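You operate a simulated robot arm through the tools that you are given. There is no shell and no other tool.

Carry out the task below with a simulated robot arm. There is one attempt and no reset: what you move stays moved.

TASK
Power down the small motor, unplug its green cable and fit the white cap.
Fine: grey switch, then cord switch; set the connector down before the yellow line.

Only the result counts: the job must be done as asked and must still hold three seconds after the hand-in. Knocking over, shifting, dropping, spilling or breaking anything else fails it. A push-on lid holds only when it is set on centred and level and pressed home; a screw cap is set on level and turned clockwise until tight.

THE ROBOT
A 7-joint arm with a fingered hand, fixed in place. Base frame: the origin is on the floor under the middle of its stand, x ahead of it, y to its left, z up; the work surface is at about z = 0.75. Readings come in m, degrees, newtons and seconds.
With the tool pointing down near the work surface it reaches from about 0.1 to 0.6 m from the base axis. Its first joint turns from -115.0 to 115.0 degrees. Payload 3.1 kg.
Tool frame: the origin (TCP) lies between the finger pads and is the grasp point; the fingertips stand 0.022 m ahead of it; z points along the fingers, y is the line along which they close. The gripper opens to 0.112 m; its body begins 0.06 m behind the TCP. The gripper is a hand of 3 fingers: y runs from the thumb to the fingers, the wrist lies at [0, 0, -0.218] in the tool frame.
Orientation is told as [roll, pitch, yaw] about the base's x, y, z axes, in that order, counted from this pose: with the fingers straight down and closing along the base's y, the tool's x points along the base's -x, its y along +y and its z along -z.

THE INTERFACE
- The arm moves only by the tool drive_tool. Its argument "steps" is a list of rows, each a list of 2 entries, a list of its own where there are three numbers: the shift along the base's x, y, z in units of 40 mm (1.0 is 40 mm), then the turn, a rotation vector about the base's x, y, z in units of 5 degrees (1.0 is 5 degrees). In form: [[[dx, dy, dz], [wx, wy, wz]], ...]. A call has 1 to 20 rows; each row shifts and turns the commanded pose from where the row before left it. A call with a number of a shift or a turn outside -1 to 1 is refused whole. Rows are played at 5 a second. More than 0.05 m and 8.6 degrees between two rows, and nothing of the call is played. A pose out of reach is approached as far as the arm can. The call stops where the force on the tool passes 40 N (or 10 N more than at its start, if that is more) or the arm is blocked; 0.2 s more then pass. In this call time passes only in rows, and 0.2 s behind the last. It gives the time, the measured TCP pose, the force on the tool (base axes), the opening and the grip force at its end, in the units of the frame above (readings bear some noise), with the torque about the TCP (base axes, N m) and any sound that the robot's microphone picked up.
- Cameras (640 x 400 px; columns grow to the right, rows downward): "scene" is fixed at [0.2207, -0.4978, 1.3291]; the picture's right is [0.97, -0.24, 0.00], its down [-0.08, -0.32, -0.94] and it looks along [0.23, 0.92, -0.33] (base axes); focal length 311 px, centre (320, 200). "wrist" rides on the gripper at [0.066, 0.003, -0.08] in the tool frame; the picture's right is [-0.05, 1.00, 0.00], its down [-0.77, -0.04, -0.64] and it looks along [-0.64, -0.03, 0.77] (tool axes); focal length 275 px, centre (320, 200). There is no depth. A picture from a camera that has moved, and an enlarged one, comes with that camera's place and axes in the base frame and with its lens.
- camera(camera): a new picture of that camera. The clock stands still meanwhile.
- lift_body(by): slides the trunk up (or, below 0, down) by that many m; the arm rides with it, the base frame stays. It gives what a move gives, with no picture.
- set_fingers(finger1, finger2, thumb_bend): sets how far each is bent, from 0 (flat) to 100 (curled in); at 30 the hand is open as for a grip, at 70 the pads meet at the TCP. One left out holds its place. A second passes; each finger stops where it meets its share of the squeeze, and holds until it gets a number again. It is the only way to open and close the hand. It gives what a move gives, with no picture; readings hold the bend of each and the force on the fingers (four entries, about 0 where the hand has none), thumb and palm.
- close_up(camera, box): a new picture of the part [left, top, right, bottom] of that camera's present view, enlarged. The clock stands still meanwhile.
- sign_off(): hands the job in; it is judged then, once.

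Places have to be worked out from the pictures, the camera data and where the tool is seen. Open the gripper and draw the arm clear of the work before you hand the job in, unless the task says otherwise.

The tools are called after "Request:" as name(argument=value, ...) on one line, values as JSON. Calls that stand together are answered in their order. drive_tool: Moves the arm, as the interface text tells. Its arguments: {"type":"object","properties":{"steps":{"type":"array","items":{"type":"array"}}},"required":["steps"]} The other tools are called the same way: lift_body (by) moves the trunk up or down; set_fingers (finger1, finger2, thumb_bend) moves the fingers one by one; camera (camera) takes a picture; close_up (camera, box) takes an enlarged picture of a part of a camera's view; sign_off () hands the job in.

At the start:

```text
t: 0.0
position: [0.3968, 0.3121, 1.2162]
tool_rot: [0.0, 0.0, 0.0]
force: [-0.1, -0.1, 0.1]
ft_torque: [0.0, 0.03, 0.01]
opening: 0.1119
finger_force: 0.0
shape: jaw
bend: [30.0, 30.0, 30.0]
finger forces: [0.0, 0.0, 0.0, 0.0, 0.0, 0.0]
trunk travel left (down, up): [-0.825, 0.165]
```

scene: 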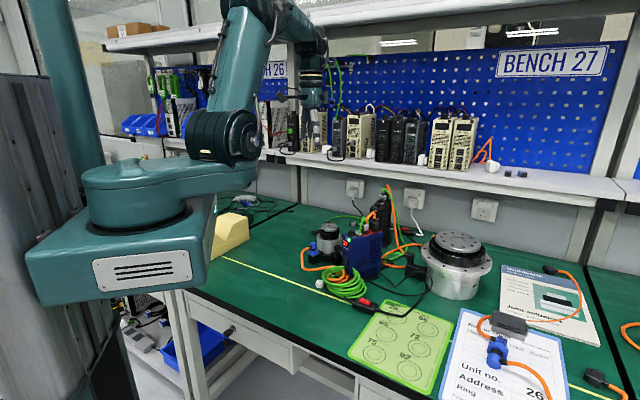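
wrist: 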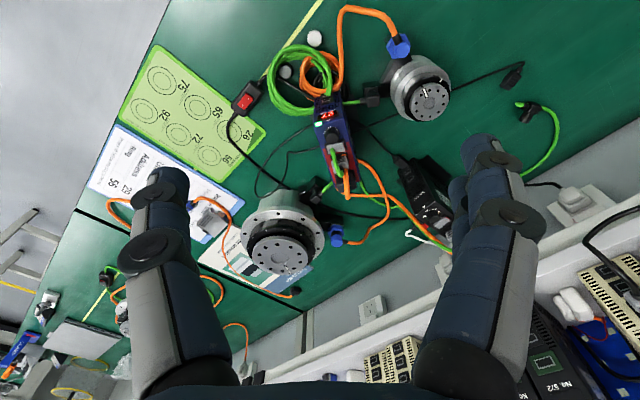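

I start by looking closer at the work area from both cameras to identify the small motor, the switches, the green cable and the white cap.

Request:
close_up(camera="scene", box=[280, 180, 440, 320])

Request:
close_up(camera="wrist", box=[220, 0, 460, 150])

Request:
close_up(camera="wrist", box=[220, 90, 460, 240])

Request:
close_up(camera="scene", box=[200, 180, 360, 280])

```text
2.86 times, centred on (360, 250) of scene
camera zoom: at [0.2207, -0.4978, 1.3291], right [0.97, -0.24, 0.0], down [-0.08, -0.32, -0.94], along [0.23, 0.92, -0.33], focal length 889 px, centre (206, 57)
```

zoom: 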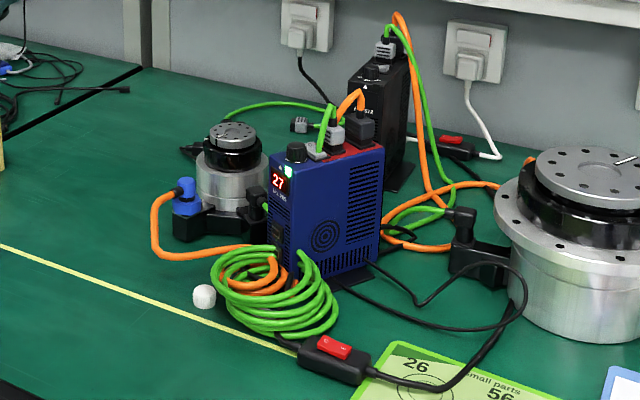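

```text
2.67 times, centred on (340, 75) of wrist
camera zoom: at [0.3303, 0.3162, 1.2976], right [0.05, 1.0, 0.0], down [0.77, -0.04, 0.64], along [0.64, -0.03, -0.77], focal length 734 px, centre (267, 533)
```

zoom: 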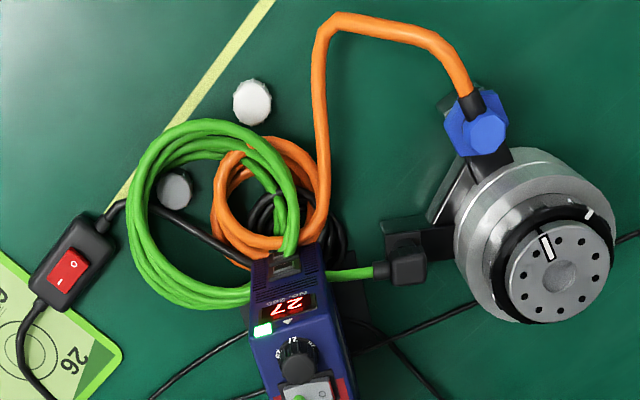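

```text
2.67 times, centred on (340, 165) of wrist
camera zoom: at [0.3303, 0.3162, 1.2976], right [0.05, 1.0, 0.0], down [0.77, -0.04, 0.64], along [0.64, -0.03, -0.77], focal length 734 px, centre (267, 293)
```

zoom: 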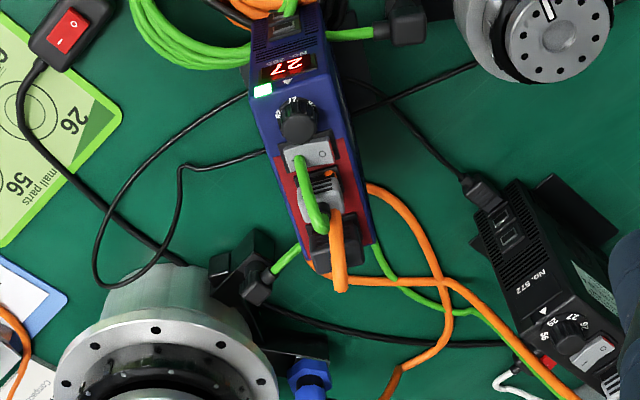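

```text
4.00 times, centred on (280, 230) of scene
camera zoom: at [0.2207, -0.4978, 1.3291], right [0.97, -0.24, 0.0], down [-0.08, -0.32, -0.94], along [0.23, 0.92, -0.33], focal length 1244 px, centre (480, 80)
```

zoom: 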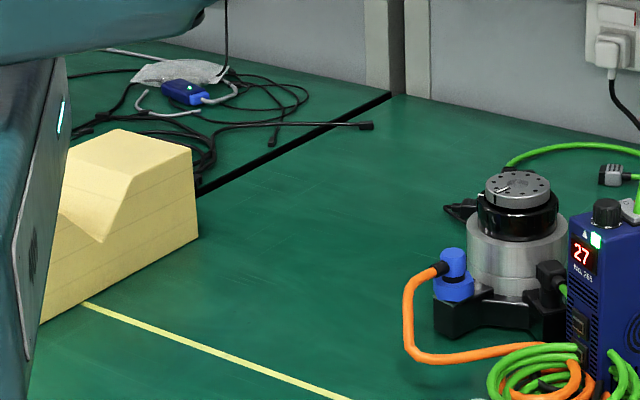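

The closeups are sharp, so I zoom further into the controllers, cables and the cap to trace which controller and which cord feeds the small motor.

Request:
close_up(camera="scene", box=[330, 180, 420, 240])

Request:
close_up(camera="scene", box=[320, 230, 440, 310])

Request:
close_up(camera="scene", box=[295, 210, 365, 260])

Request:
close_up(camera="wrist", box=[300, 130, 420, 210])

Request:
close_up(camera="wrist", box=[260, 20, 350, 80])

Request:
close_up(camera="wrist", box=[360, 140, 480, 260])

```text
6.67 times, centred on (375, 210) of scene
camera zoom: at [0.2207, -0.4978, 1.3291], right [0.97, -0.24, 0.0], down [-0.08, -0.32, -0.94], along [0.23, 0.92, -0.33], focal length 2074 px, centre (-47, 133)
```

zoom: 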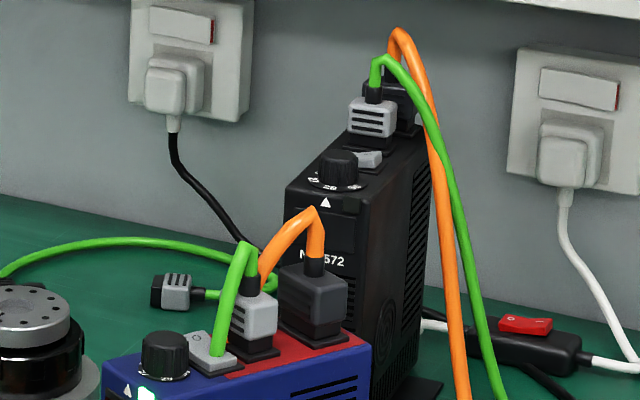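

```text
5.00 times, centred on (380, 270) of scene
camera zoom: at [0.2207, -0.4978, 1.3291], right [0.97, -0.24, 0.0], down [-0.08, -0.32, -0.94], along [0.23, 0.92, -0.33], focal length 1555 px, centre (20, -150)
```

zoom: 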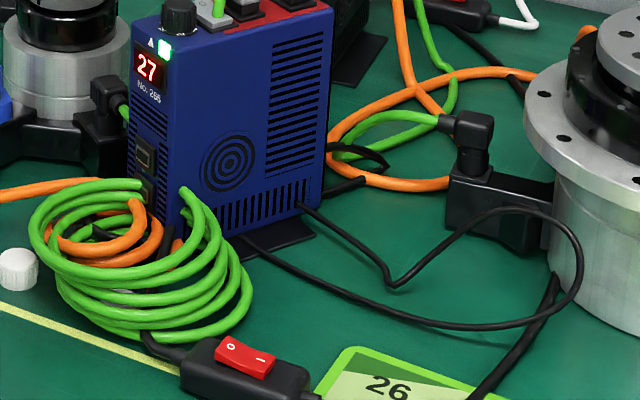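

```text
8.00 times, centred on (330, 235) of scene
camera zoom: at [0.2207, -0.4978, 1.3291], right [0.97, -0.24, 0.0], down [-0.08, -0.32, -0.94], along [0.23, 0.92, -0.33], focal length 2489 px, centre (240, -80)
```

zoom: 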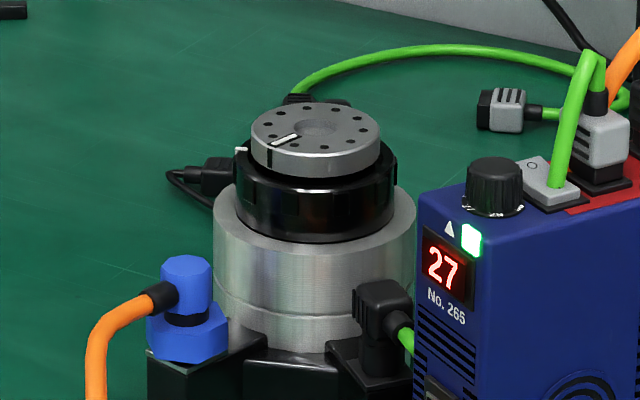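

```text
5.00 times, centred on (360, 170) of wrist
camera zoom: at [0.3303, 0.3162, 1.2976], right [0.05, 1.0, 0.0], down [0.77, -0.04, 0.64], along [0.64, -0.03, -0.77], focal length 1376 px, centre (120, 350)
```

zoom: 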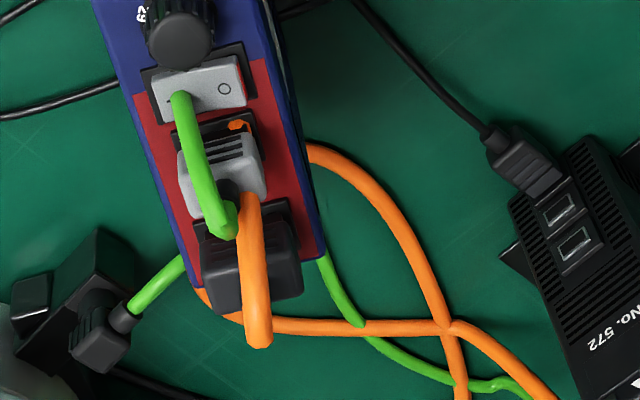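

```text
6.67 times, centred on (305, 50) of wrist
camera zoom: at [0.3303, 0.3162, 1.2976], right [0.05, 1.0, 0.0], down [0.77, -0.04, 0.64], along [0.64, -0.03, -0.77], focal length 1835 px, centre (420, 1200)
```

zoom: 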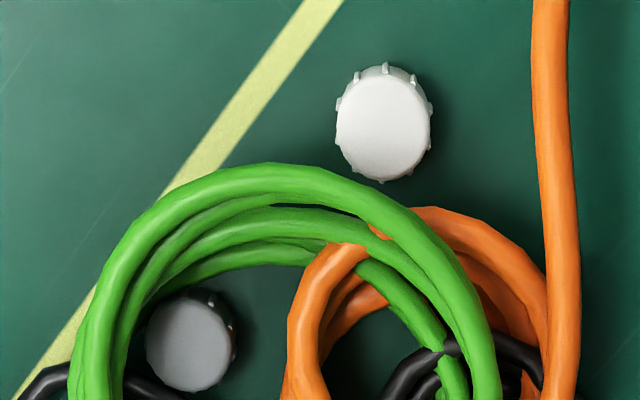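

```text
3.33 times, centred on (420, 200) of wrist
camera zoom: at [0.3303, 0.3162, 1.2976], right [0.05, 1.0, 0.0], down [0.77, -0.04, 0.64], along [0.64, -0.03, -0.77], focal length 918 px, centre (-13, 200)
```

zoom: 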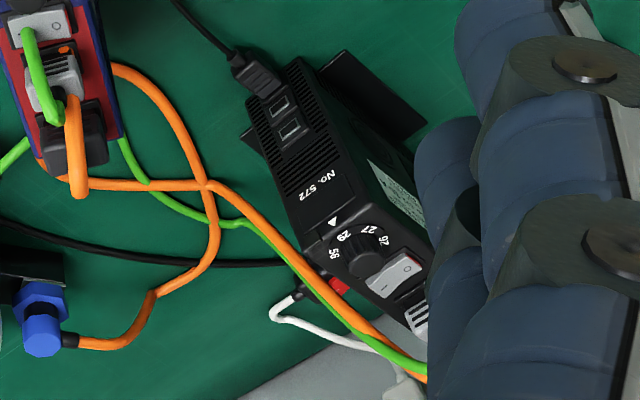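

The blue controller No. 265 (lit "27") seems to serve the small motor through the coil, with a grey rocker on top at about (0.555, 0.33, 0.90). The white cap is near (0.42, 0.305). I lower the hand a little toward the small motor for a closer wrist view before deciding.

Request:
drive_tool(steps=[[[-0.1, 0.34, -0.83], [0, 0, 0]], [[-0.1, 0.34, -0.83], [0, 0, 0]], [[-0.1, 0.34, -0.83], [0, 0, 0]], [[-0.1, 0.34, -0.83], [0, 0, 0]], [[0, 0.34, -0.83], [0, 0, 0]]])

Request:
camera(camera="wrist")

```text
t: 1.2
position: [0.3818, 0.3817, 1.0496]
tool_rot: [-0.1, 0.0, 0.0]
force: [0.6, -0.7, 0.0]
ft_torque: [-0.03, 0.03, -0.01]
opening: 0.1119
finger_force: 0.0
shape: jaw
bend: [30.0, 30.0, 30.0]
finger forces: [0.1, 0.0, 0.1, 0.1, 0.0, 0.0]
trunk travel left (down, up): [-0.825, 0.165]
```

```text
taken
camera wrist: at [0.3145, 0.3848, 1.1305], right [0.05, 1.0, 0.0], down [0.77, -0.03, 0.64], along [0.63, -0.03, -0.77], focal length 275 px, centre (320, 200)
```

wrist: 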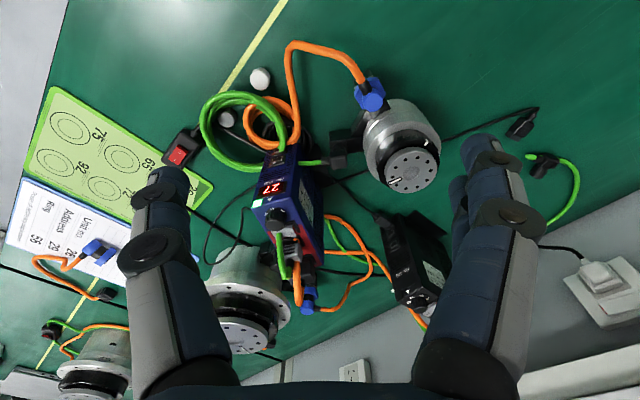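

Request:
close_up(camera="wrist", box=[300, 70, 460, 190])

Request:
close_up(camera="wrist", box=[240, 150, 400, 270])

Request:
close_up(camera="wrist", box=[150, 50, 310, 170])

Request:
close_up(camera="wrist", box=[240, 220, 440, 345])

```text
3.33 times, centred on (380, 130) of wrist
camera zoom: at [0.3145, 0.3848, 1.1305], right [0.05, 1.0, 0.0], down [0.77, -0.03, 0.64], along [0.63, -0.03, -0.77], focal length 918 px, centre (120, 433)
```

zoom: 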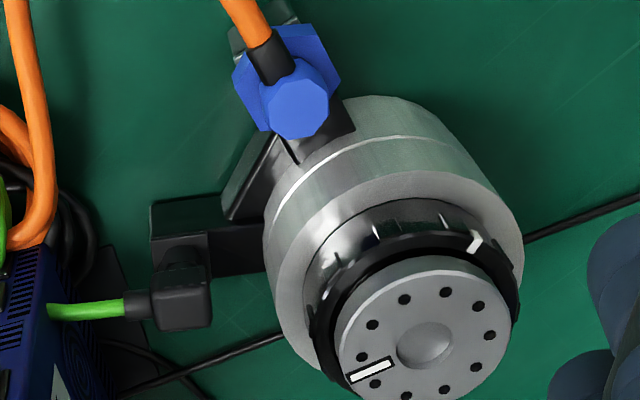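

```text
3.33 times, centred on (320, 210) of wrist
camera zoom: at [0.3145, 0.3848, 1.1305], right [0.05, 1.0, 0.0], down [0.77, -0.03, 0.64], along [0.63, -0.03, -0.77], focal length 918 px, centre (320, 167)
```

zoom: 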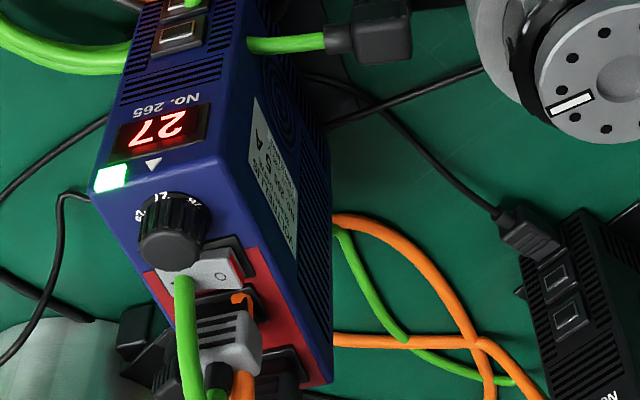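

```text
3.33 times, centred on (230, 110) of wrist
camera zoom: at [0.3145, 0.3848, 1.1305], right [0.05, 1.0, 0.0], down [0.77, -0.03, 0.64], along [0.63, -0.03, -0.77], focal length 918 px, centre (620, 500)
```

zoom: 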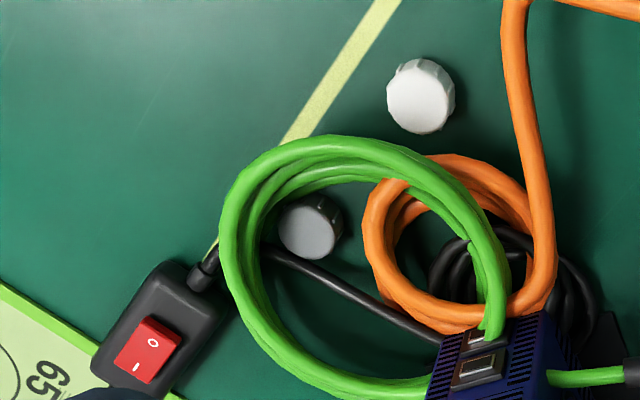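

```text
3.20 times, centred on (340, 282) of wrist
camera zoom: at [0.3145, 0.3848, 1.1305], right [0.05, 1.0, 0.0], down [0.77, -0.03, 0.64], along [0.63, -0.03, -0.77], focal length 881 px, centre (256, -64)
```

zoom: 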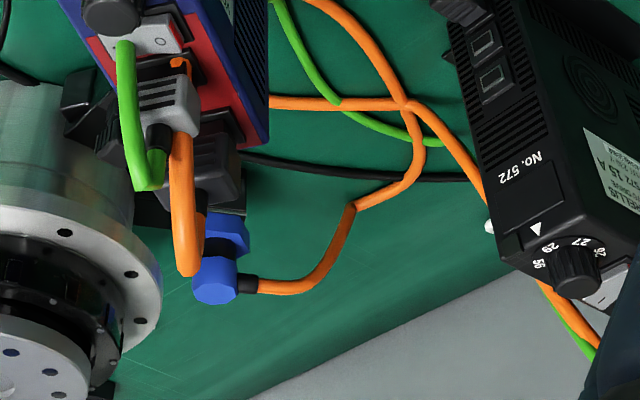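

I zoom harder on the small motor's green plug and on the switches, to learn their shape and state.

Request:
close_up(camera="wrist", box=[310, 110, 390, 165])

Request:
close_up(camera="wrist", box=[160, 110, 220, 180])

Request:
close_up(camera="wrist", box=[260, 195, 340, 250])

Request:
close_up(camera="scene", box=[315, 235, 360, 265])

Request:
close_up(camera="scene", box=[345, 205, 385, 235])

Request:
close_up(camera="scene", box=[345, 290, 395, 325])

```text
7.27 times, centred on (350, 138) of wrist
camera zoom: at [0.3145, 0.3848, 1.1305], right [0.05, 1.0, 0.0], down [0.77, -0.03, 0.64], along [0.63, -0.03, -0.77], focal length 2002 px, centre (102, 654)
```

zoom: 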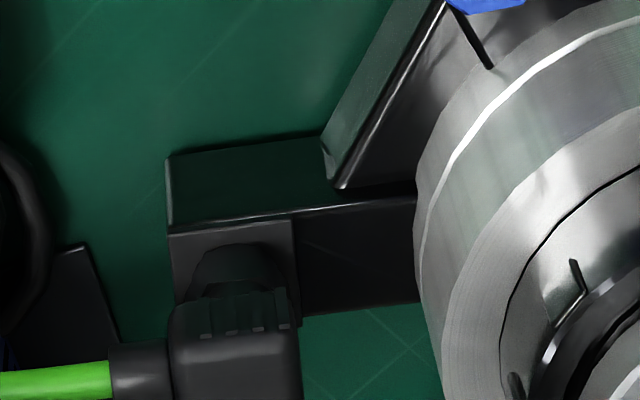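

```text
5.71 times, centred on (190, 145) of wrist
camera zoom: at [0.3145, 0.3848, 1.1305], right [0.05, 1.0, 0.0], down [0.77, -0.03, 0.64], along [0.63, -0.03, -0.77], focal length 1573 px, centre (1063, 514)
```

zoom: 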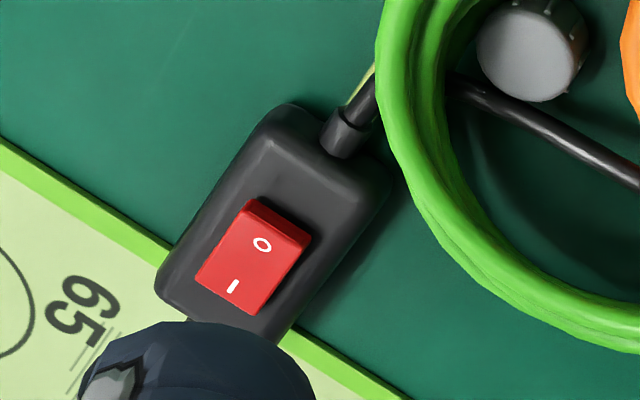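

```text
7.27 times, centred on (300, 222) of wrist
camera zoom: at [0.3145, 0.3848, 1.1305], right [0.05, 1.0, 0.0], down [0.77, -0.03, 0.64], along [0.63, -0.03, -0.77], focal length 2002 px, centre (466, 36)
```

zoom: 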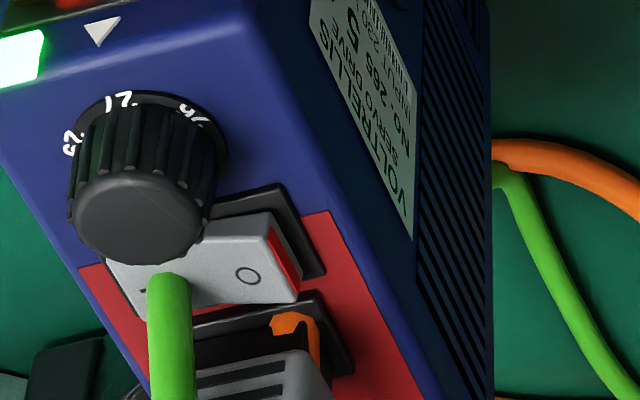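

```text
13.33 times, centred on (338, 250) of scene
camera zoom: at [0.2207, -0.4978, 1.3291], right [0.97, -0.24, 0.0], down [-0.08, -0.32, -0.94], along [0.23, 0.92, -0.33], focal length 4148 px, centre (87, -467)
```

zoom: 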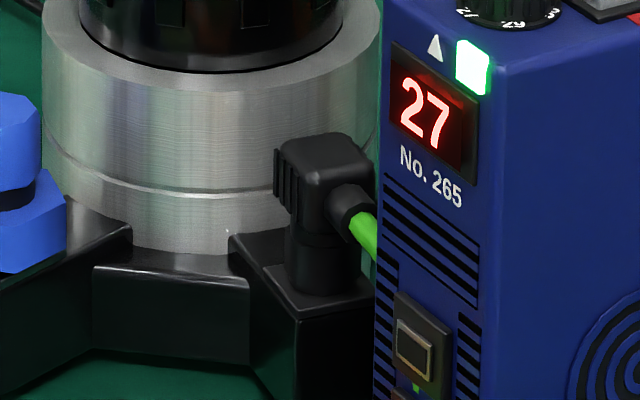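

```text
13.33 times, centred on (365, 220) of scene
camera zoom: at [0.2207, -0.4978, 1.3291], right [0.97, -0.24, 0.0], down [-0.08, -0.32, -0.94], along [0.23, 0.92, -0.33], focal length 4148 px, centre (-280, -67)
```

zoom: 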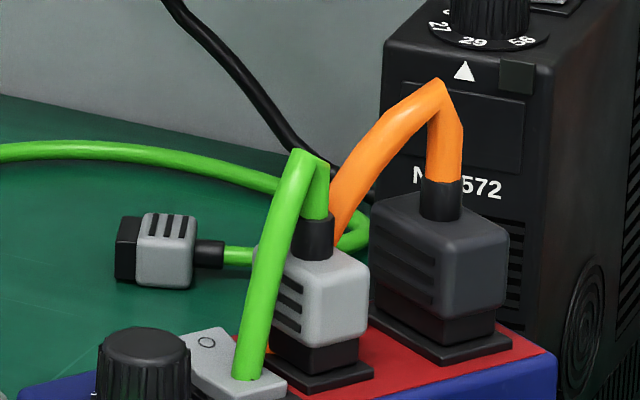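

```text
11.43 times, centred on (370, 308) of scene
camera zoom: at [0.2207, -0.4978, 1.3291], right [0.97, -0.24, 0.0], down [-0.08, -0.32, -0.94], along [0.23, 0.92, -0.33], focal length 3555 px, centre (-251, -1029)
```

zoom: 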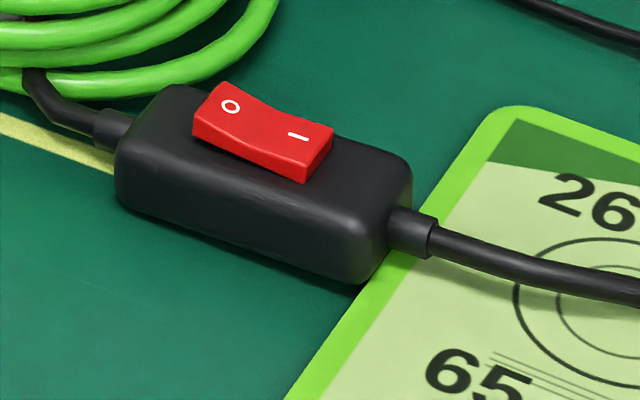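

The blue No. 265 drive feeds the small motor through the coils, and No. 572 feeds the large one. Both rockers stand at ON, with the O side raised: grey O at about (0.546, 0.339, 0.910), red O at about (0.506, 0.172, 0.781). I now test the finger shapes in free air to make a slim poker.

Request:
set_fingers(finger1=100, finger2=70, thumb_bend=100)

Request:
camera(camera="wrist")

Request:
camera(camera="scene")

```text
t: 2.2
position: [0.3816, 0.3802, 1.0507]
tool_rot: [0.0, 0.0, 0.0]
force: [-0.1, -1.0, -0.3]
ft_torque: [0.01, 0.02, -0.02]
opening: 0.0066
finger_force: 0.0
shape: fingers
bend: [89.0, 69.0, 91.0]
finger forces: [0.1, 0.0, 0.0, 0.0, 0.1, 0.0]
trunk travel left (down, up): [-0.825, 0.165]
```

```text
taken
camera wrist: at [0.3144, 0.384, 1.1314], right [0.05, 1.0, 0.0], down [0.77, -0.04, 0.64], along [0.64, -0.03, -0.77], focal length 275 px, centre (320, 200)
```

wrist: 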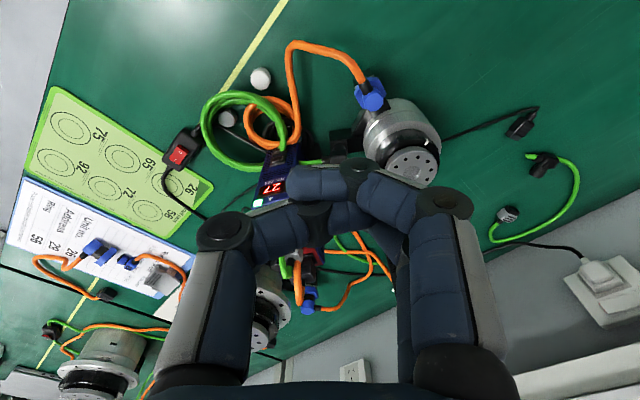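

```text
taken
```

scene: 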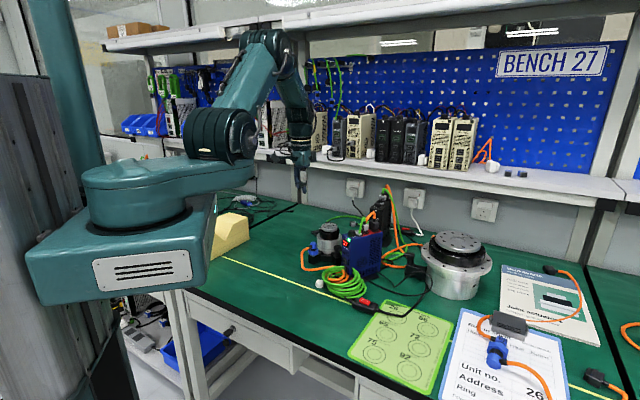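

The digits curl up into the hand, so one straight digit can serve as the poker. I check which digit "finger1" is and where its tip lies with the others curled.

Request:
set_fingers(finger1=30, finger2=100, thumb_bend=100)

Request:
camera(camera="wrist")

Request:
close_up(camera="scene", box=[260, 130, 350, 200])

```text
t: 3.2
position: [0.3811, 0.3802, 1.0511]
tool_rot: [0.0, 0.1, 0.1]
force: [0.0, 0.1, 0.8]
ft_torque: [-0.02, 0.0, -0.01]
opening: 0.038
finger_force: 0.1
shape: fingers
bend: [30.0, 91.0, 97.0]
finger forces: [0.0, 0.0, 0.0, 0.1, 0.1, 0.1]
trunk travel left (down, up): [-0.825, 0.165]
```

```text
taken
camera wrist: at [0.3144, 0.3839, 1.1314], right [0.05, 1.0, 0.0], down [0.77, -0.04, 0.64], along [0.64, -0.03, -0.77], focal length 275 px, centre (320, 200)
```

wrist: 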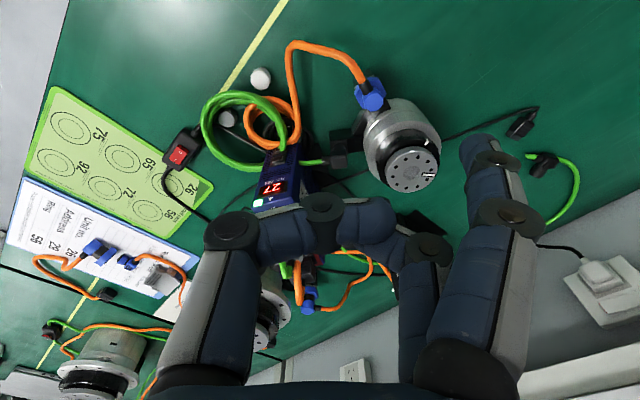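

```text
5.71 times, centred on (305, 165) of scene
camera zoom: at [0.2207, -0.4978, 1.3291], right [0.97, -0.24, 0.0], down [-0.08, -0.32, -0.94], along [0.23, 0.92, -0.33], focal length 1778 px, centre (406, 400)
```

zoom: 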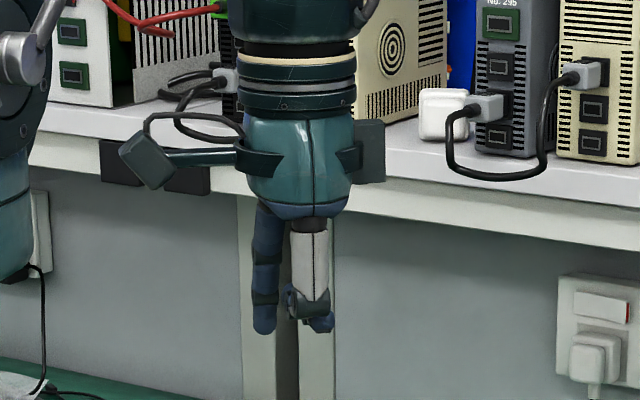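

Both motors' drive is confirmed as live: the small rotor's mark has moved between pictures. Finger1 is the one on the tool +x side. For the grey rocker I will use finger2 with a yaw of -90°, so the curled finger1 hangs over free space. I turn the hand now at safe height.

Request:
drive_tool(steps=[[[0.1, -0.02, 0], [0, 0, -1]], [[0.1, -0.02, 0], [0, 0, -1]], [[0.1, -0.02, 0], [0, 0, -1]], [[0.1, -0.02, 0], [0, 0, -1]], [[0.1, -0.02, 0], [0, 0, -1]], [[0.1, -0.02, 0], [0, 0, -1]], [[0.1, -0.02, 0], [0, 0, -1]], [[0.1, -0.02, 0], [0, 0, -1]], [[0.1, -0.02, 0], [0, 0, -1]], [[0.1, -0.02, 0], [0, 0, -1]], [[0.1, -0.02, 0], [0, 0, -1]], [[0.1, -0.02, 0], [0, 0, -1]], [[0.1, -0.02, 0], [0, 0, -1]], [[0.1, -0.02, 0], [0, 0, -1]], [[0.1, -0.02, 0], [0, 0, -1]], [[0.1, -0.02, 0], [0, 0, -1]], [[0.1, -0.02, 0], [0, 0, -1]], [[0.1, -0.02, 0], [0, 0, -1]]])

Request:
set_fingers(finger1=100, finger2=30, thumb_bend=100)

Request:
camera(camera="wrist")

Request:
camera(camera="scene")

```text
t: 7.0
position: [0.4532, 0.367, 1.0516]
tool_rot: [0.0, 0.0, -90.0]
force: [-0.2, 0.2, 1.8]
ft_torque: [0.02, 0.0, 0.01]
opening: 0.0377
finger_force: 0.1
shape: fingers
bend: [30.0, 91.0, 97.0]
finger forces: [0.1, 0.0, 0.0, 0.1, 0.0, 0.0]
trunk travel left (down, up): [-0.825, 0.165]
```

```text
t: 8.0
position: [0.453, 0.3667, 1.0523]
tool_rot: [0.1, 0.0, -90.0]
force: [0.2, -0.8, -0.4]
ft_torque: [0.01, 0.02, 0.0]
opening: 0.0179
finger_force: 0.1
shape: fingers
bend: [96.0, 30.0, 100.0]
finger forces: [0.0, 0.0, 0.0, 0.0, 0.0, 0.1]
trunk travel left (down, up): [-0.825, 0.165]
```

```text
taken
camera wrist: at [0.4554, 0.4329, 1.1319], right [1.0, -0.05, 0.0], down [-0.04, -0.77, 0.64], along [-0.03, -0.64, -0.77], focal length 275 px, centre (320, 200)
```

wrist: 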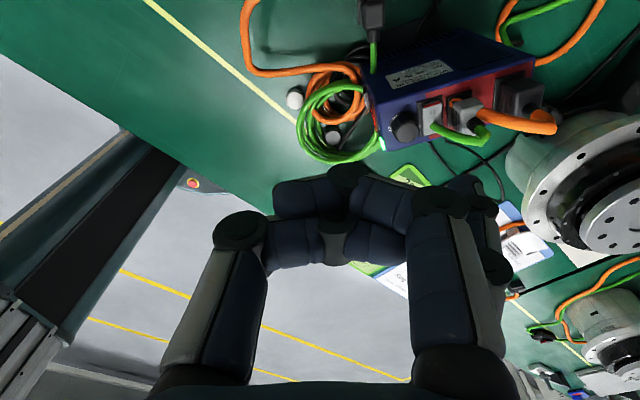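

```text
taken
```

scene: 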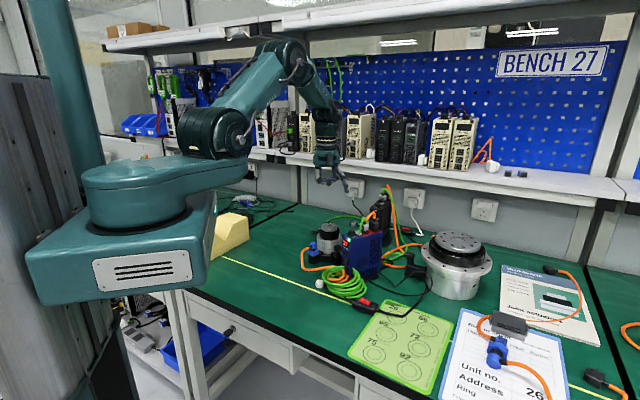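

The pose was reached well. I zoom on the rocker from this side and on the hand in the scene view to calibrate the finger2 tip.

Request:
close_up(camera="wrist", box=[370, 50, 570, 170])

Request:
close_up(camera="scene", box=[290, 130, 380, 200])

Request:
close_up(camera="wrist", box=[260, 60, 420, 180])

Request:
close_up(camera="wrist", box=[330, 0, 410, 60])

```text
3.20 times, centred on (470, 110) of wrist
camera zoom: at [0.4554, 0.4329, 1.1319], right [1.0, -0.05, 0.0], down [-0.04, -0.77, 0.64], along [-0.03, -0.64, -0.77], focal length 881 px, centre (-160, 488)
```

zoom: 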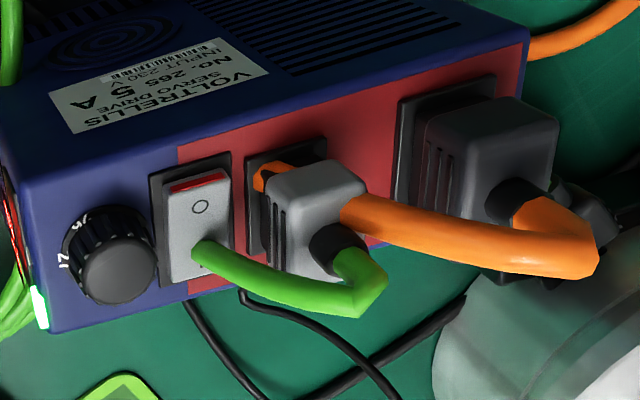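

```text
5.71 times, centred on (335, 165) of scene
camera zoom: at [0.2207, -0.4978, 1.3291], right [0.97, -0.24, 0.0], down [-0.08, -0.32, -0.94], along [0.23, 0.92, -0.33], focal length 1778 px, centre (234, 400)
```

zoom: 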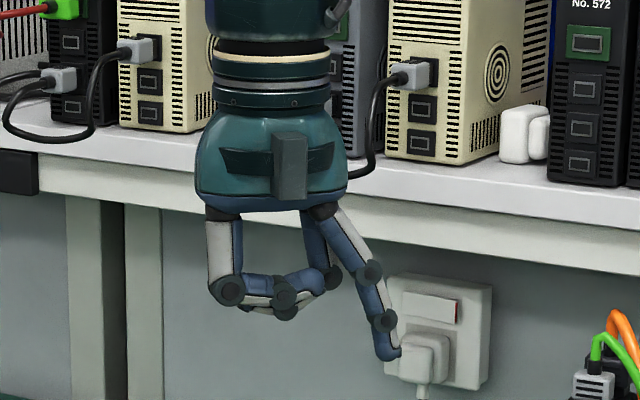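

```text
3.33 times, centred on (340, 120) of wrist
camera zoom: at [0.4554, 0.4329, 1.1319], right [1.0, -0.05, 0.0], down [-0.04, -0.77, 0.64], along [-0.03, -0.64, -0.77], focal length 918 px, centre (253, 467)
```

zoom: 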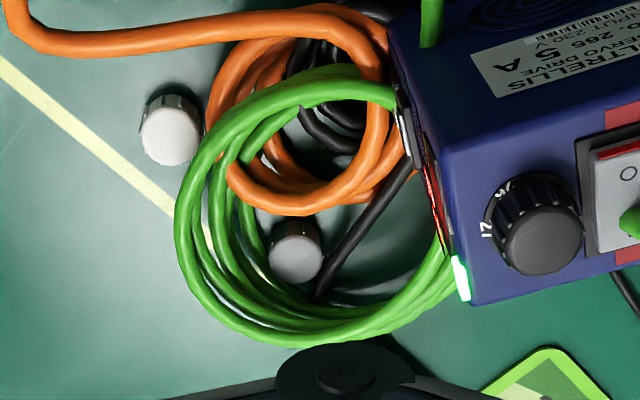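

```text
6.67 times, centred on (370, 30) of wrist
camera zoom: at [0.4554, 0.4329, 1.1319], right [1.0, -0.05, 0.0], down [-0.04, -0.77, 0.64], along [-0.03, -0.64, -0.77], focal length 1835 px, centre (-13, 1333)
```

zoom: 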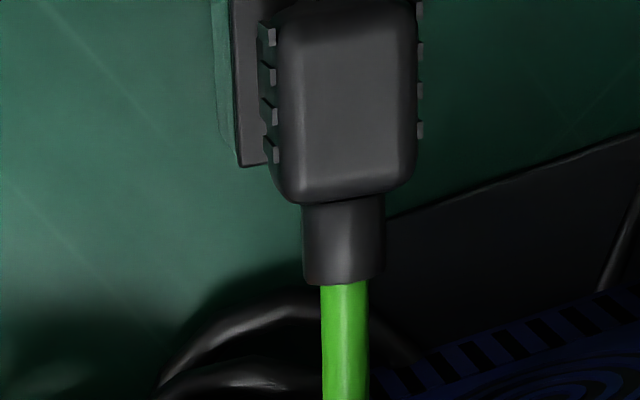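

Finger2's tip shows about 62 mm ahead of the TCP in +x and 18 mm below it; the O end of the grey rocker is at about (0.543, 0.342, 0.911). I move the tip above it, about 4 cm clear, and check.

Request:
drive_tool(steps=[[[0.24, -0.09, -0.7], [0, 0, 0]], [[0.24, -0.09, -0.7], [0, 0, 0]], [[0.22, -0.09, -0.65], [0, 0, 0]]])

Request:
close_up(camera="scene", box=[320, 170, 410, 240])

Request:
camera(camera="wrist")

```text
t: 8.8
position: [0.4806, 0.3555, 0.9691]
tool_rot: [0.0, -0.1, -89.9]
force: [0.0, 0.5, -0.7]
ft_torque: [-0.04, -0.02, -0.01]
opening: 0.018
finger_force: 0.1
shape: fingers
bend: [96.0, 30.0, 100.0]
finger forces: [0.0, 0.1, 0.0, 0.1, 0.0, 0.0]
trunk travel left (down, up): [-0.825, 0.165]
```

```text
5.71 times, centred on (365, 205) of scene
camera zoom: at [0.2207, -0.4978, 1.3291], right [0.97, -0.24, 0.0], down [-0.08, -0.32, -0.94], along [0.23, 0.92, -0.33], focal length 1778 px, centre (63, 171)
```

zoom: 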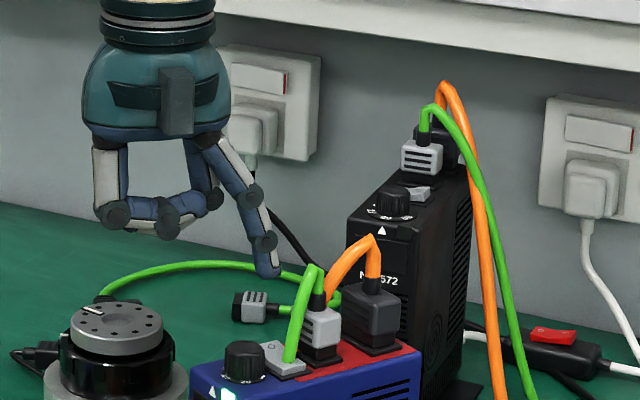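

```text
taken
camera wrist: at [0.4838, 0.4218, 1.049], right [1.0, -0.05, 0.0], down [-0.04, -0.77, 0.64], along [-0.03, -0.64, -0.77], focal length 275 px, centre (320, 200)
```

wrist: 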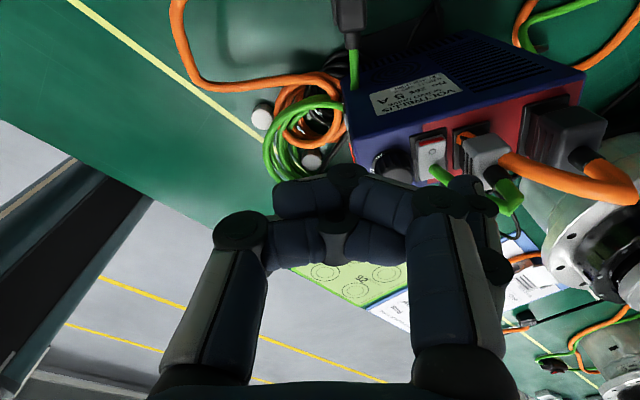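

The scene view puts the tip at about (0.544, 0.34, 0.953), straight above the O end. I zoom in the wrist view to check the tip sideways.

Request:
close_up(camera="wrist", box=[380, 110, 540, 230])

```text
3.33 times, centred on (460, 170) of wrist
camera zoom: at [0.4838, 0.4218, 1.049], right [1.0, -0.05, 0.0], down [-0.04, -0.77, 0.64], along [-0.03, -0.64, -0.77], focal length 918 px, centre (-147, 300)
```

zoom: 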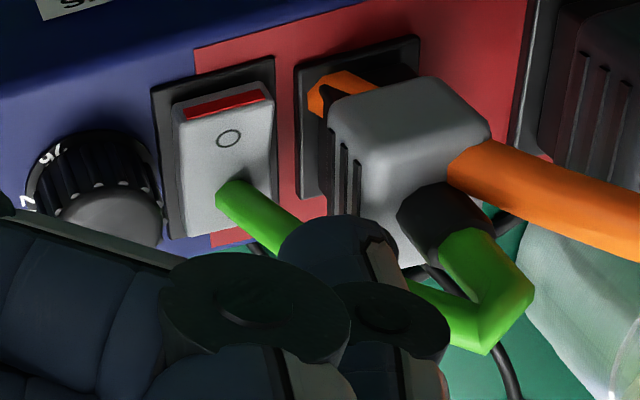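

Triangulation puts the fingertip at (0.544, 0.344), between the O mark and the rocker's raised end. I lower straight down to near contact, then in small steps.

Request:
drive_tool(steps=[[[0, 0, -0.3], [0, 0, 0]], [[0, 0, -0.3], [0, 0, 0]], [[0, 0, -0.2], [0, 0, 0]]])

Request:
close_up(camera="scene", box=[335, 195, 395, 240])

Request:
close_up(camera="wrist", box=[380, 110, 540, 230])

```text
t: 9.6
position: [0.4809, 0.3559, 0.9365]
tool_rot: [-0.1, -0.1, -90.0]
force: [1.1, -0.7, 1.1]
ft_torque: [-0.02, -0.01, 0.0]
opening: 0.0179
finger_force: 0.0
shape: fingers
bend: [96.0, 30.0, 100.0]
finger forces: [0.1, 0.0, 0.0, 0.0, 0.0, 0.0]
trunk travel left (down, up): [-0.825, 0.165]
```

```text
8.89 times, centred on (365, 218) of scene
camera zoom: at [0.2207, -0.4978, 1.3291], right [0.97, -0.24, 0.0], down [-0.08, -0.32, -0.94], along [0.23, 0.92, -0.33], focal length 2765 px, centre (-80, 44)
```

zoom: 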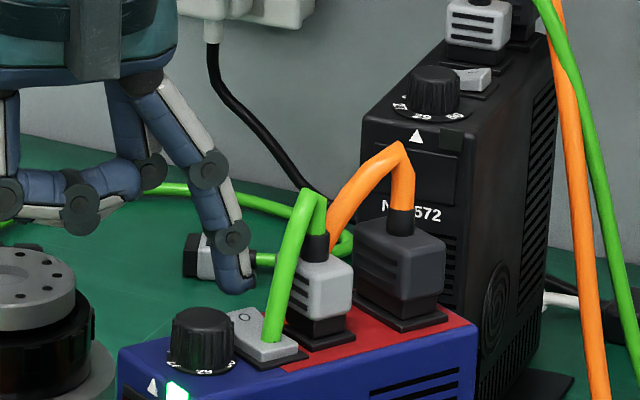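

```text
3.33 times, centred on (460, 170) of wrist
camera zoom: at [0.4837, 0.4221, 1.0171], right [1.0, -0.05, 0.0], down [-0.04, -0.77, 0.64], along [-0.03, -0.64, -0.77], focal length 918 px, centre (-147, 300)
```

zoom: 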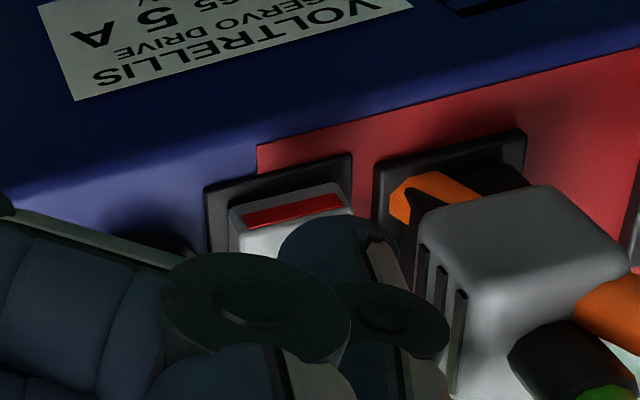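

The tip hovers about 5 mm above the O end, clear of the knob and cable. I press down in 2 to 3 mm steps.

Request:
drive_tool(steps=[[[0, 0, -0.075], [0, 0, 0]], [[0, 0, -0.075], [0, 0, 0]], [[0, 0, -0.075], [0, 0, 0]], [[0, 0, -0.06], [0, 0, 0]]])

Request:
close_up(camera="scene", box=[335, 200, 395, 245])

Request:
close_up(camera="wrist", box=[380, 110, 540, 230])

```text
t: 10.6
position: [0.4812, 0.3537, 0.9263]
tool_rot: [0.0, -0.1, -89.9]
force: [-0.5, 1.6, 2.5]
ft_torque: [-0.01, -0.16, 0.04]
opening: 0.0178
finger_force: 1.1
shape: fingers
bend: [96.0, 29.0, 100.0]
finger forces: [0.1, 2.4, 0.0, 0.0, 0.0, 0.1]
trunk travel left (down, up): [-0.825, 0.165]
```

```text
8.89 times, centred on (365, 222) of scene
camera zoom: at [0.2207, -0.4978, 1.3291], right [0.97, -0.24, 0.0], down [-0.08, -0.32, -0.94], along [0.23, 0.92, -0.33], focal length 2765 px, centre (-80, 0)
```

zoom: 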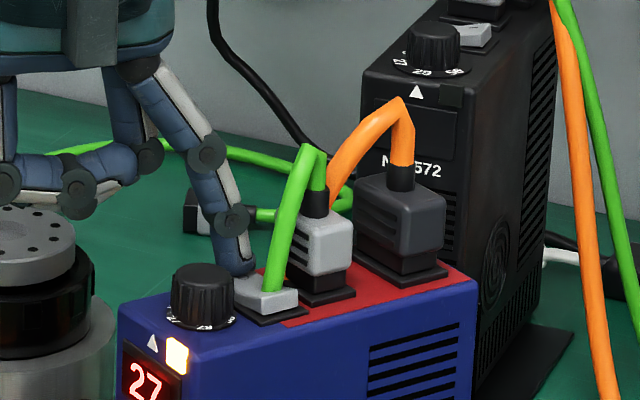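

```text
3.33 times, centred on (460, 170) of wrist
camera zoom: at [0.4826, 0.4215, 1.0064], right [1.0, -0.05, 0.0], down [-0.04, -0.77, 0.64], along [-0.03, -0.64, -0.77], focal length 918 px, centre (-147, 300)
```

zoom: 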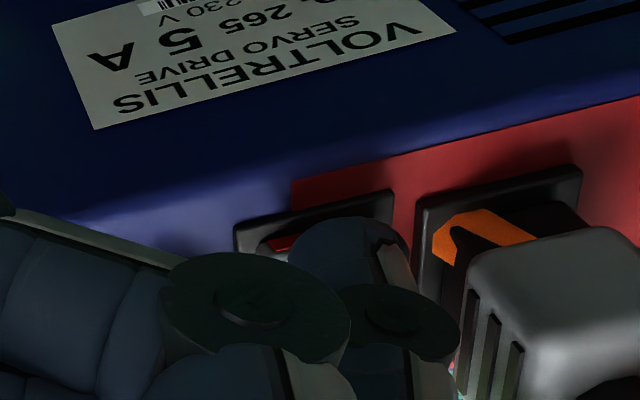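

The status light went from green to amber, so the rocker has flipped. I raise the finger straight up and check.

Request:
drive_tool(steps=[[[0, 0, 0.4], [0, 0, 0]], [[0, 0, 0.8], [0, 0, 0]], [[0, 0, 0.8], [0, 0, 0]], [[0, 0, 0.8], [0, 0, 0]]])

Request:
close_up(camera="scene", box=[305, 200, 395, 265])

Request:
close_up(camera="wrist", box=[370, 50, 570, 170])

```text
t: 11.6
position: [0.4816, 0.356, 1.0384]
tool_rot: [0.1, 0.0, -89.9]
force: [0.0, -0.1, -0.4]
ft_torque: [-0.02, -0.02, 0.01]
opening: 0.0183
finger_force: 0.0
shape: fingers
bend: [96.0, 30.0, 100.0]
finger forces: [0.0, 0.0, 0.0, 0.0, 0.0, 0.1]
trunk travel left (down, up): [-0.825, 0.165]
```

```text
6.15 times, centred on (350, 232) of scene
camera zoom: at [0.2207, -0.4978, 1.3291], right [0.97, -0.24, 0.0], down [-0.08, -0.32, -0.94], along [0.23, 0.92, -0.33], focal length 1914 px, centre (135, 0)
```

zoom: 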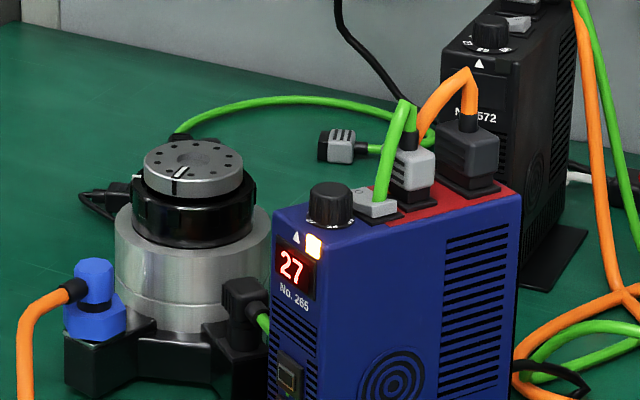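

```text
3.20 times, centred on (470, 110) of wrist
camera zoom: at [0.4837, 0.4215, 1.1189], right [1.0, -0.05, 0.0], down [-0.04, -0.77, 0.64], along [-0.03, -0.64, -0.77], focal length 881 px, centre (-160, 488)
```

zoom: 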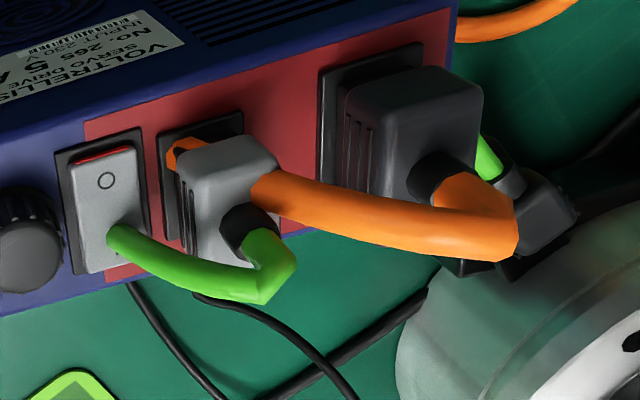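

The grey switch is now at O. Before pressing a cord switch I trace the two cords to be sure which feeds the blue drive.

Request:
close_up(camera="scene", box=[370, 210, 440, 260])

Request:
close_up(camera="scene", box=[310, 250, 400, 310])

Request:
close_up(camera="wrist", box=[230, 40, 390, 160])

Request:
camera(camera="wrist")

```text
8.00 times, centred on (405, 235) of scene
camera zoom: at [0.2207, -0.4978, 1.3291], right [0.97, -0.24, 0.0], down [-0.08, -0.32, -0.94], along [0.23, 0.92, -0.33], focal length 2489 px, centre (-360, -80)
```

zoom: 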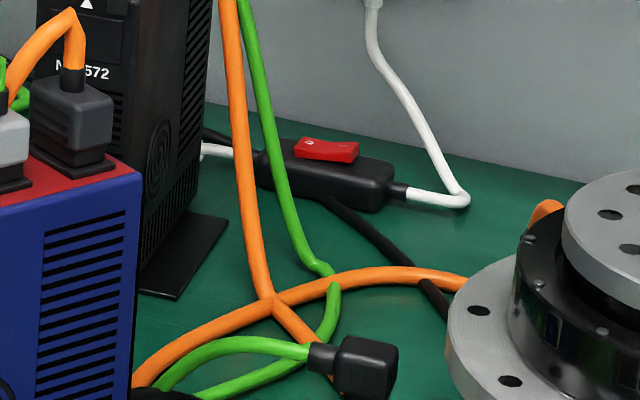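

```text
6.67 times, centred on (355, 280) of scene
camera zoom: at [0.2207, -0.4978, 1.3291], right [0.97, -0.24, 0.0], down [-0.08, -0.32, -0.94], along [0.23, 0.92, -0.33], focal length 2074 px, centre (87, -333)
```

zoom: 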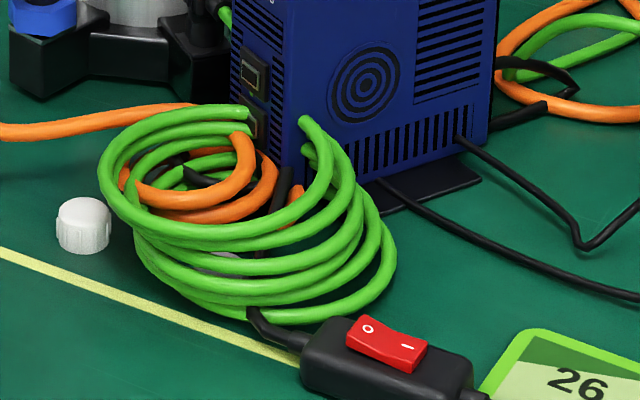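

```text
3.33 times, centred on (310, 100) of wrist
camera zoom: at [0.4837, 0.4215, 1.1189], right [1.0, -0.05, 0.0], down [-0.04, -0.77, 0.64], along [-0.03, -0.64, -0.77], focal length 918 px, centre (353, 533)
```

zoom: 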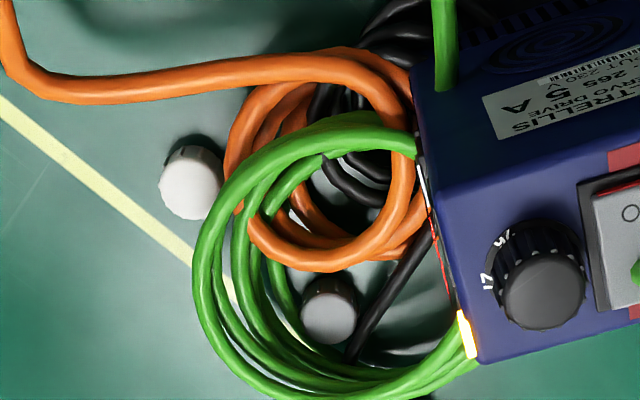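

```text
taken
camera wrist: at [0.4837, 0.4215, 1.1189], right [1.0, -0.05, 0.0], down [-0.04, -0.77, 0.64], along [-0.03, -0.64, -0.77], focal length 275 px, centre (320, 200)
```

wrist: 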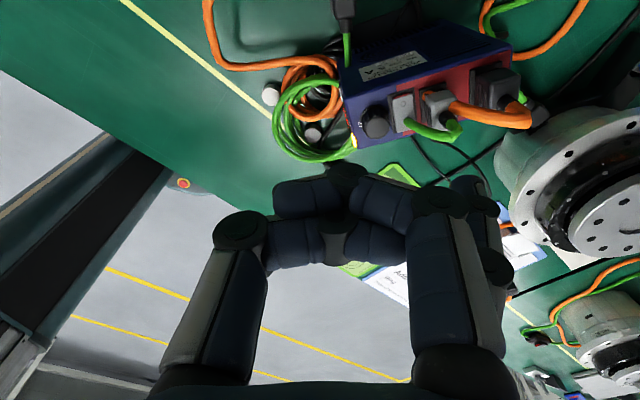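

I look at the black stub on the far side of the blue drive and the black loops in front of it.

Request:
close_up(camera="scene", box=[370, 240, 410, 275])

Request:
close_up(camera="wrist", box=[300, 0, 420, 80])

Request:
close_up(camera="wrist", box=[460, 0, 640, 110])

Request:
close_up(camera="scene", box=[350, 180, 420, 230])

```text
11.43 times, centred on (390, 258) of scene
camera zoom: at [0.2207, -0.4978, 1.3291], right [0.97, -0.24, 0.0], down [-0.08, -0.32, -0.94], along [0.23, 0.92, -0.33], focal length 3555 px, centre (-480, -457)
```

zoom: 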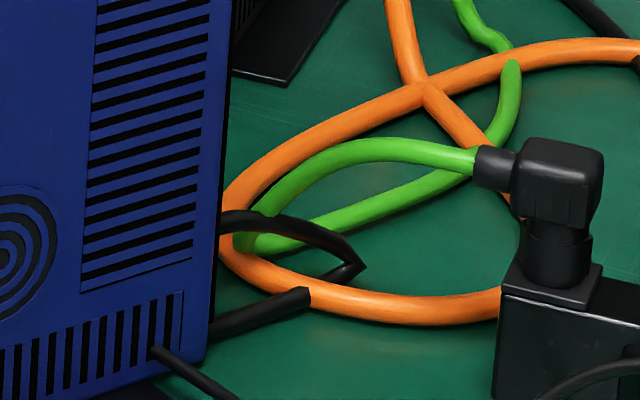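

```text
5.00 times, centred on (360, 40) of wrist
camera zoom: at [0.4837, 0.4215, 1.1189], right [1.0, -0.05, 0.0], down [-0.04, -0.77, 0.64], along [-0.03, -0.64, -0.77], focal length 1376 px, centre (120, 1000)
```

zoom: 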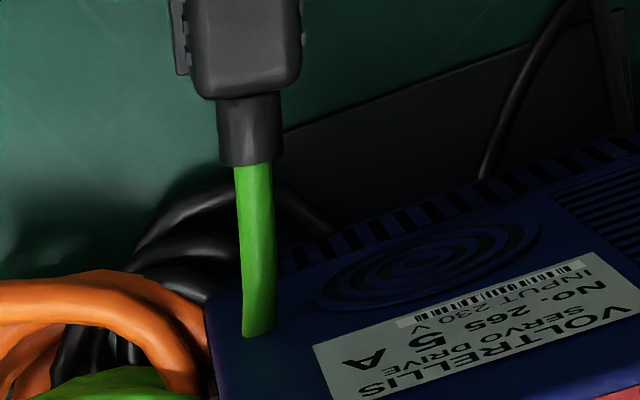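

```text
3.56 times, centred on (550, 55) of wrist
camera zoom: at [0.4837, 0.4215, 1.1189], right [1.0, -0.05, 0.0], down [-0.04, -0.77, 0.64], along [-0.03, -0.64, -0.77], focal length 979 px, centre (-498, 716)
```

zoom: 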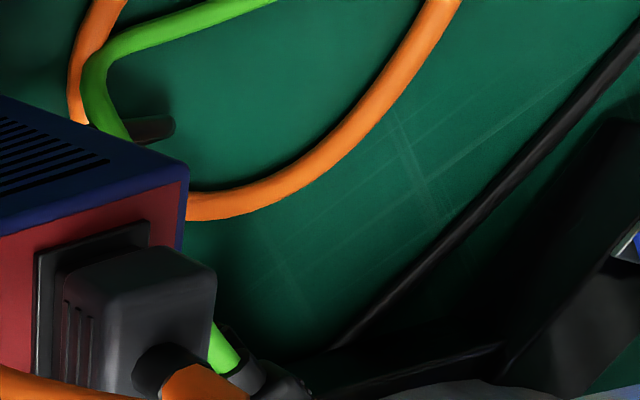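

```text
8.00 times, centred on (385, 205) of scene
camera zoom: at [0.2207, -0.4978, 1.3291], right [0.97, -0.24, 0.0], down [-0.08, -0.32, -0.94], along [0.23, 0.92, -0.33], focal length 2489 px, centre (-200, 160)
```

zoom: 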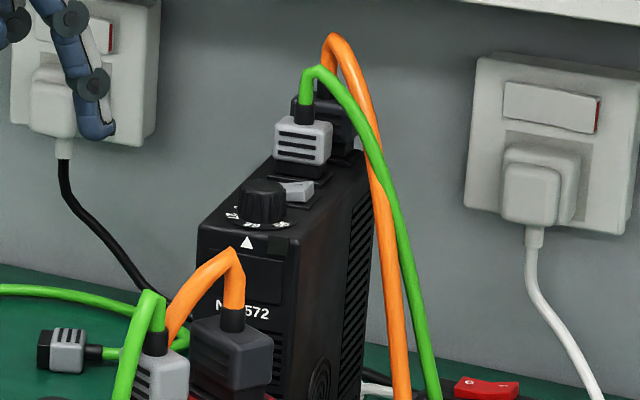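

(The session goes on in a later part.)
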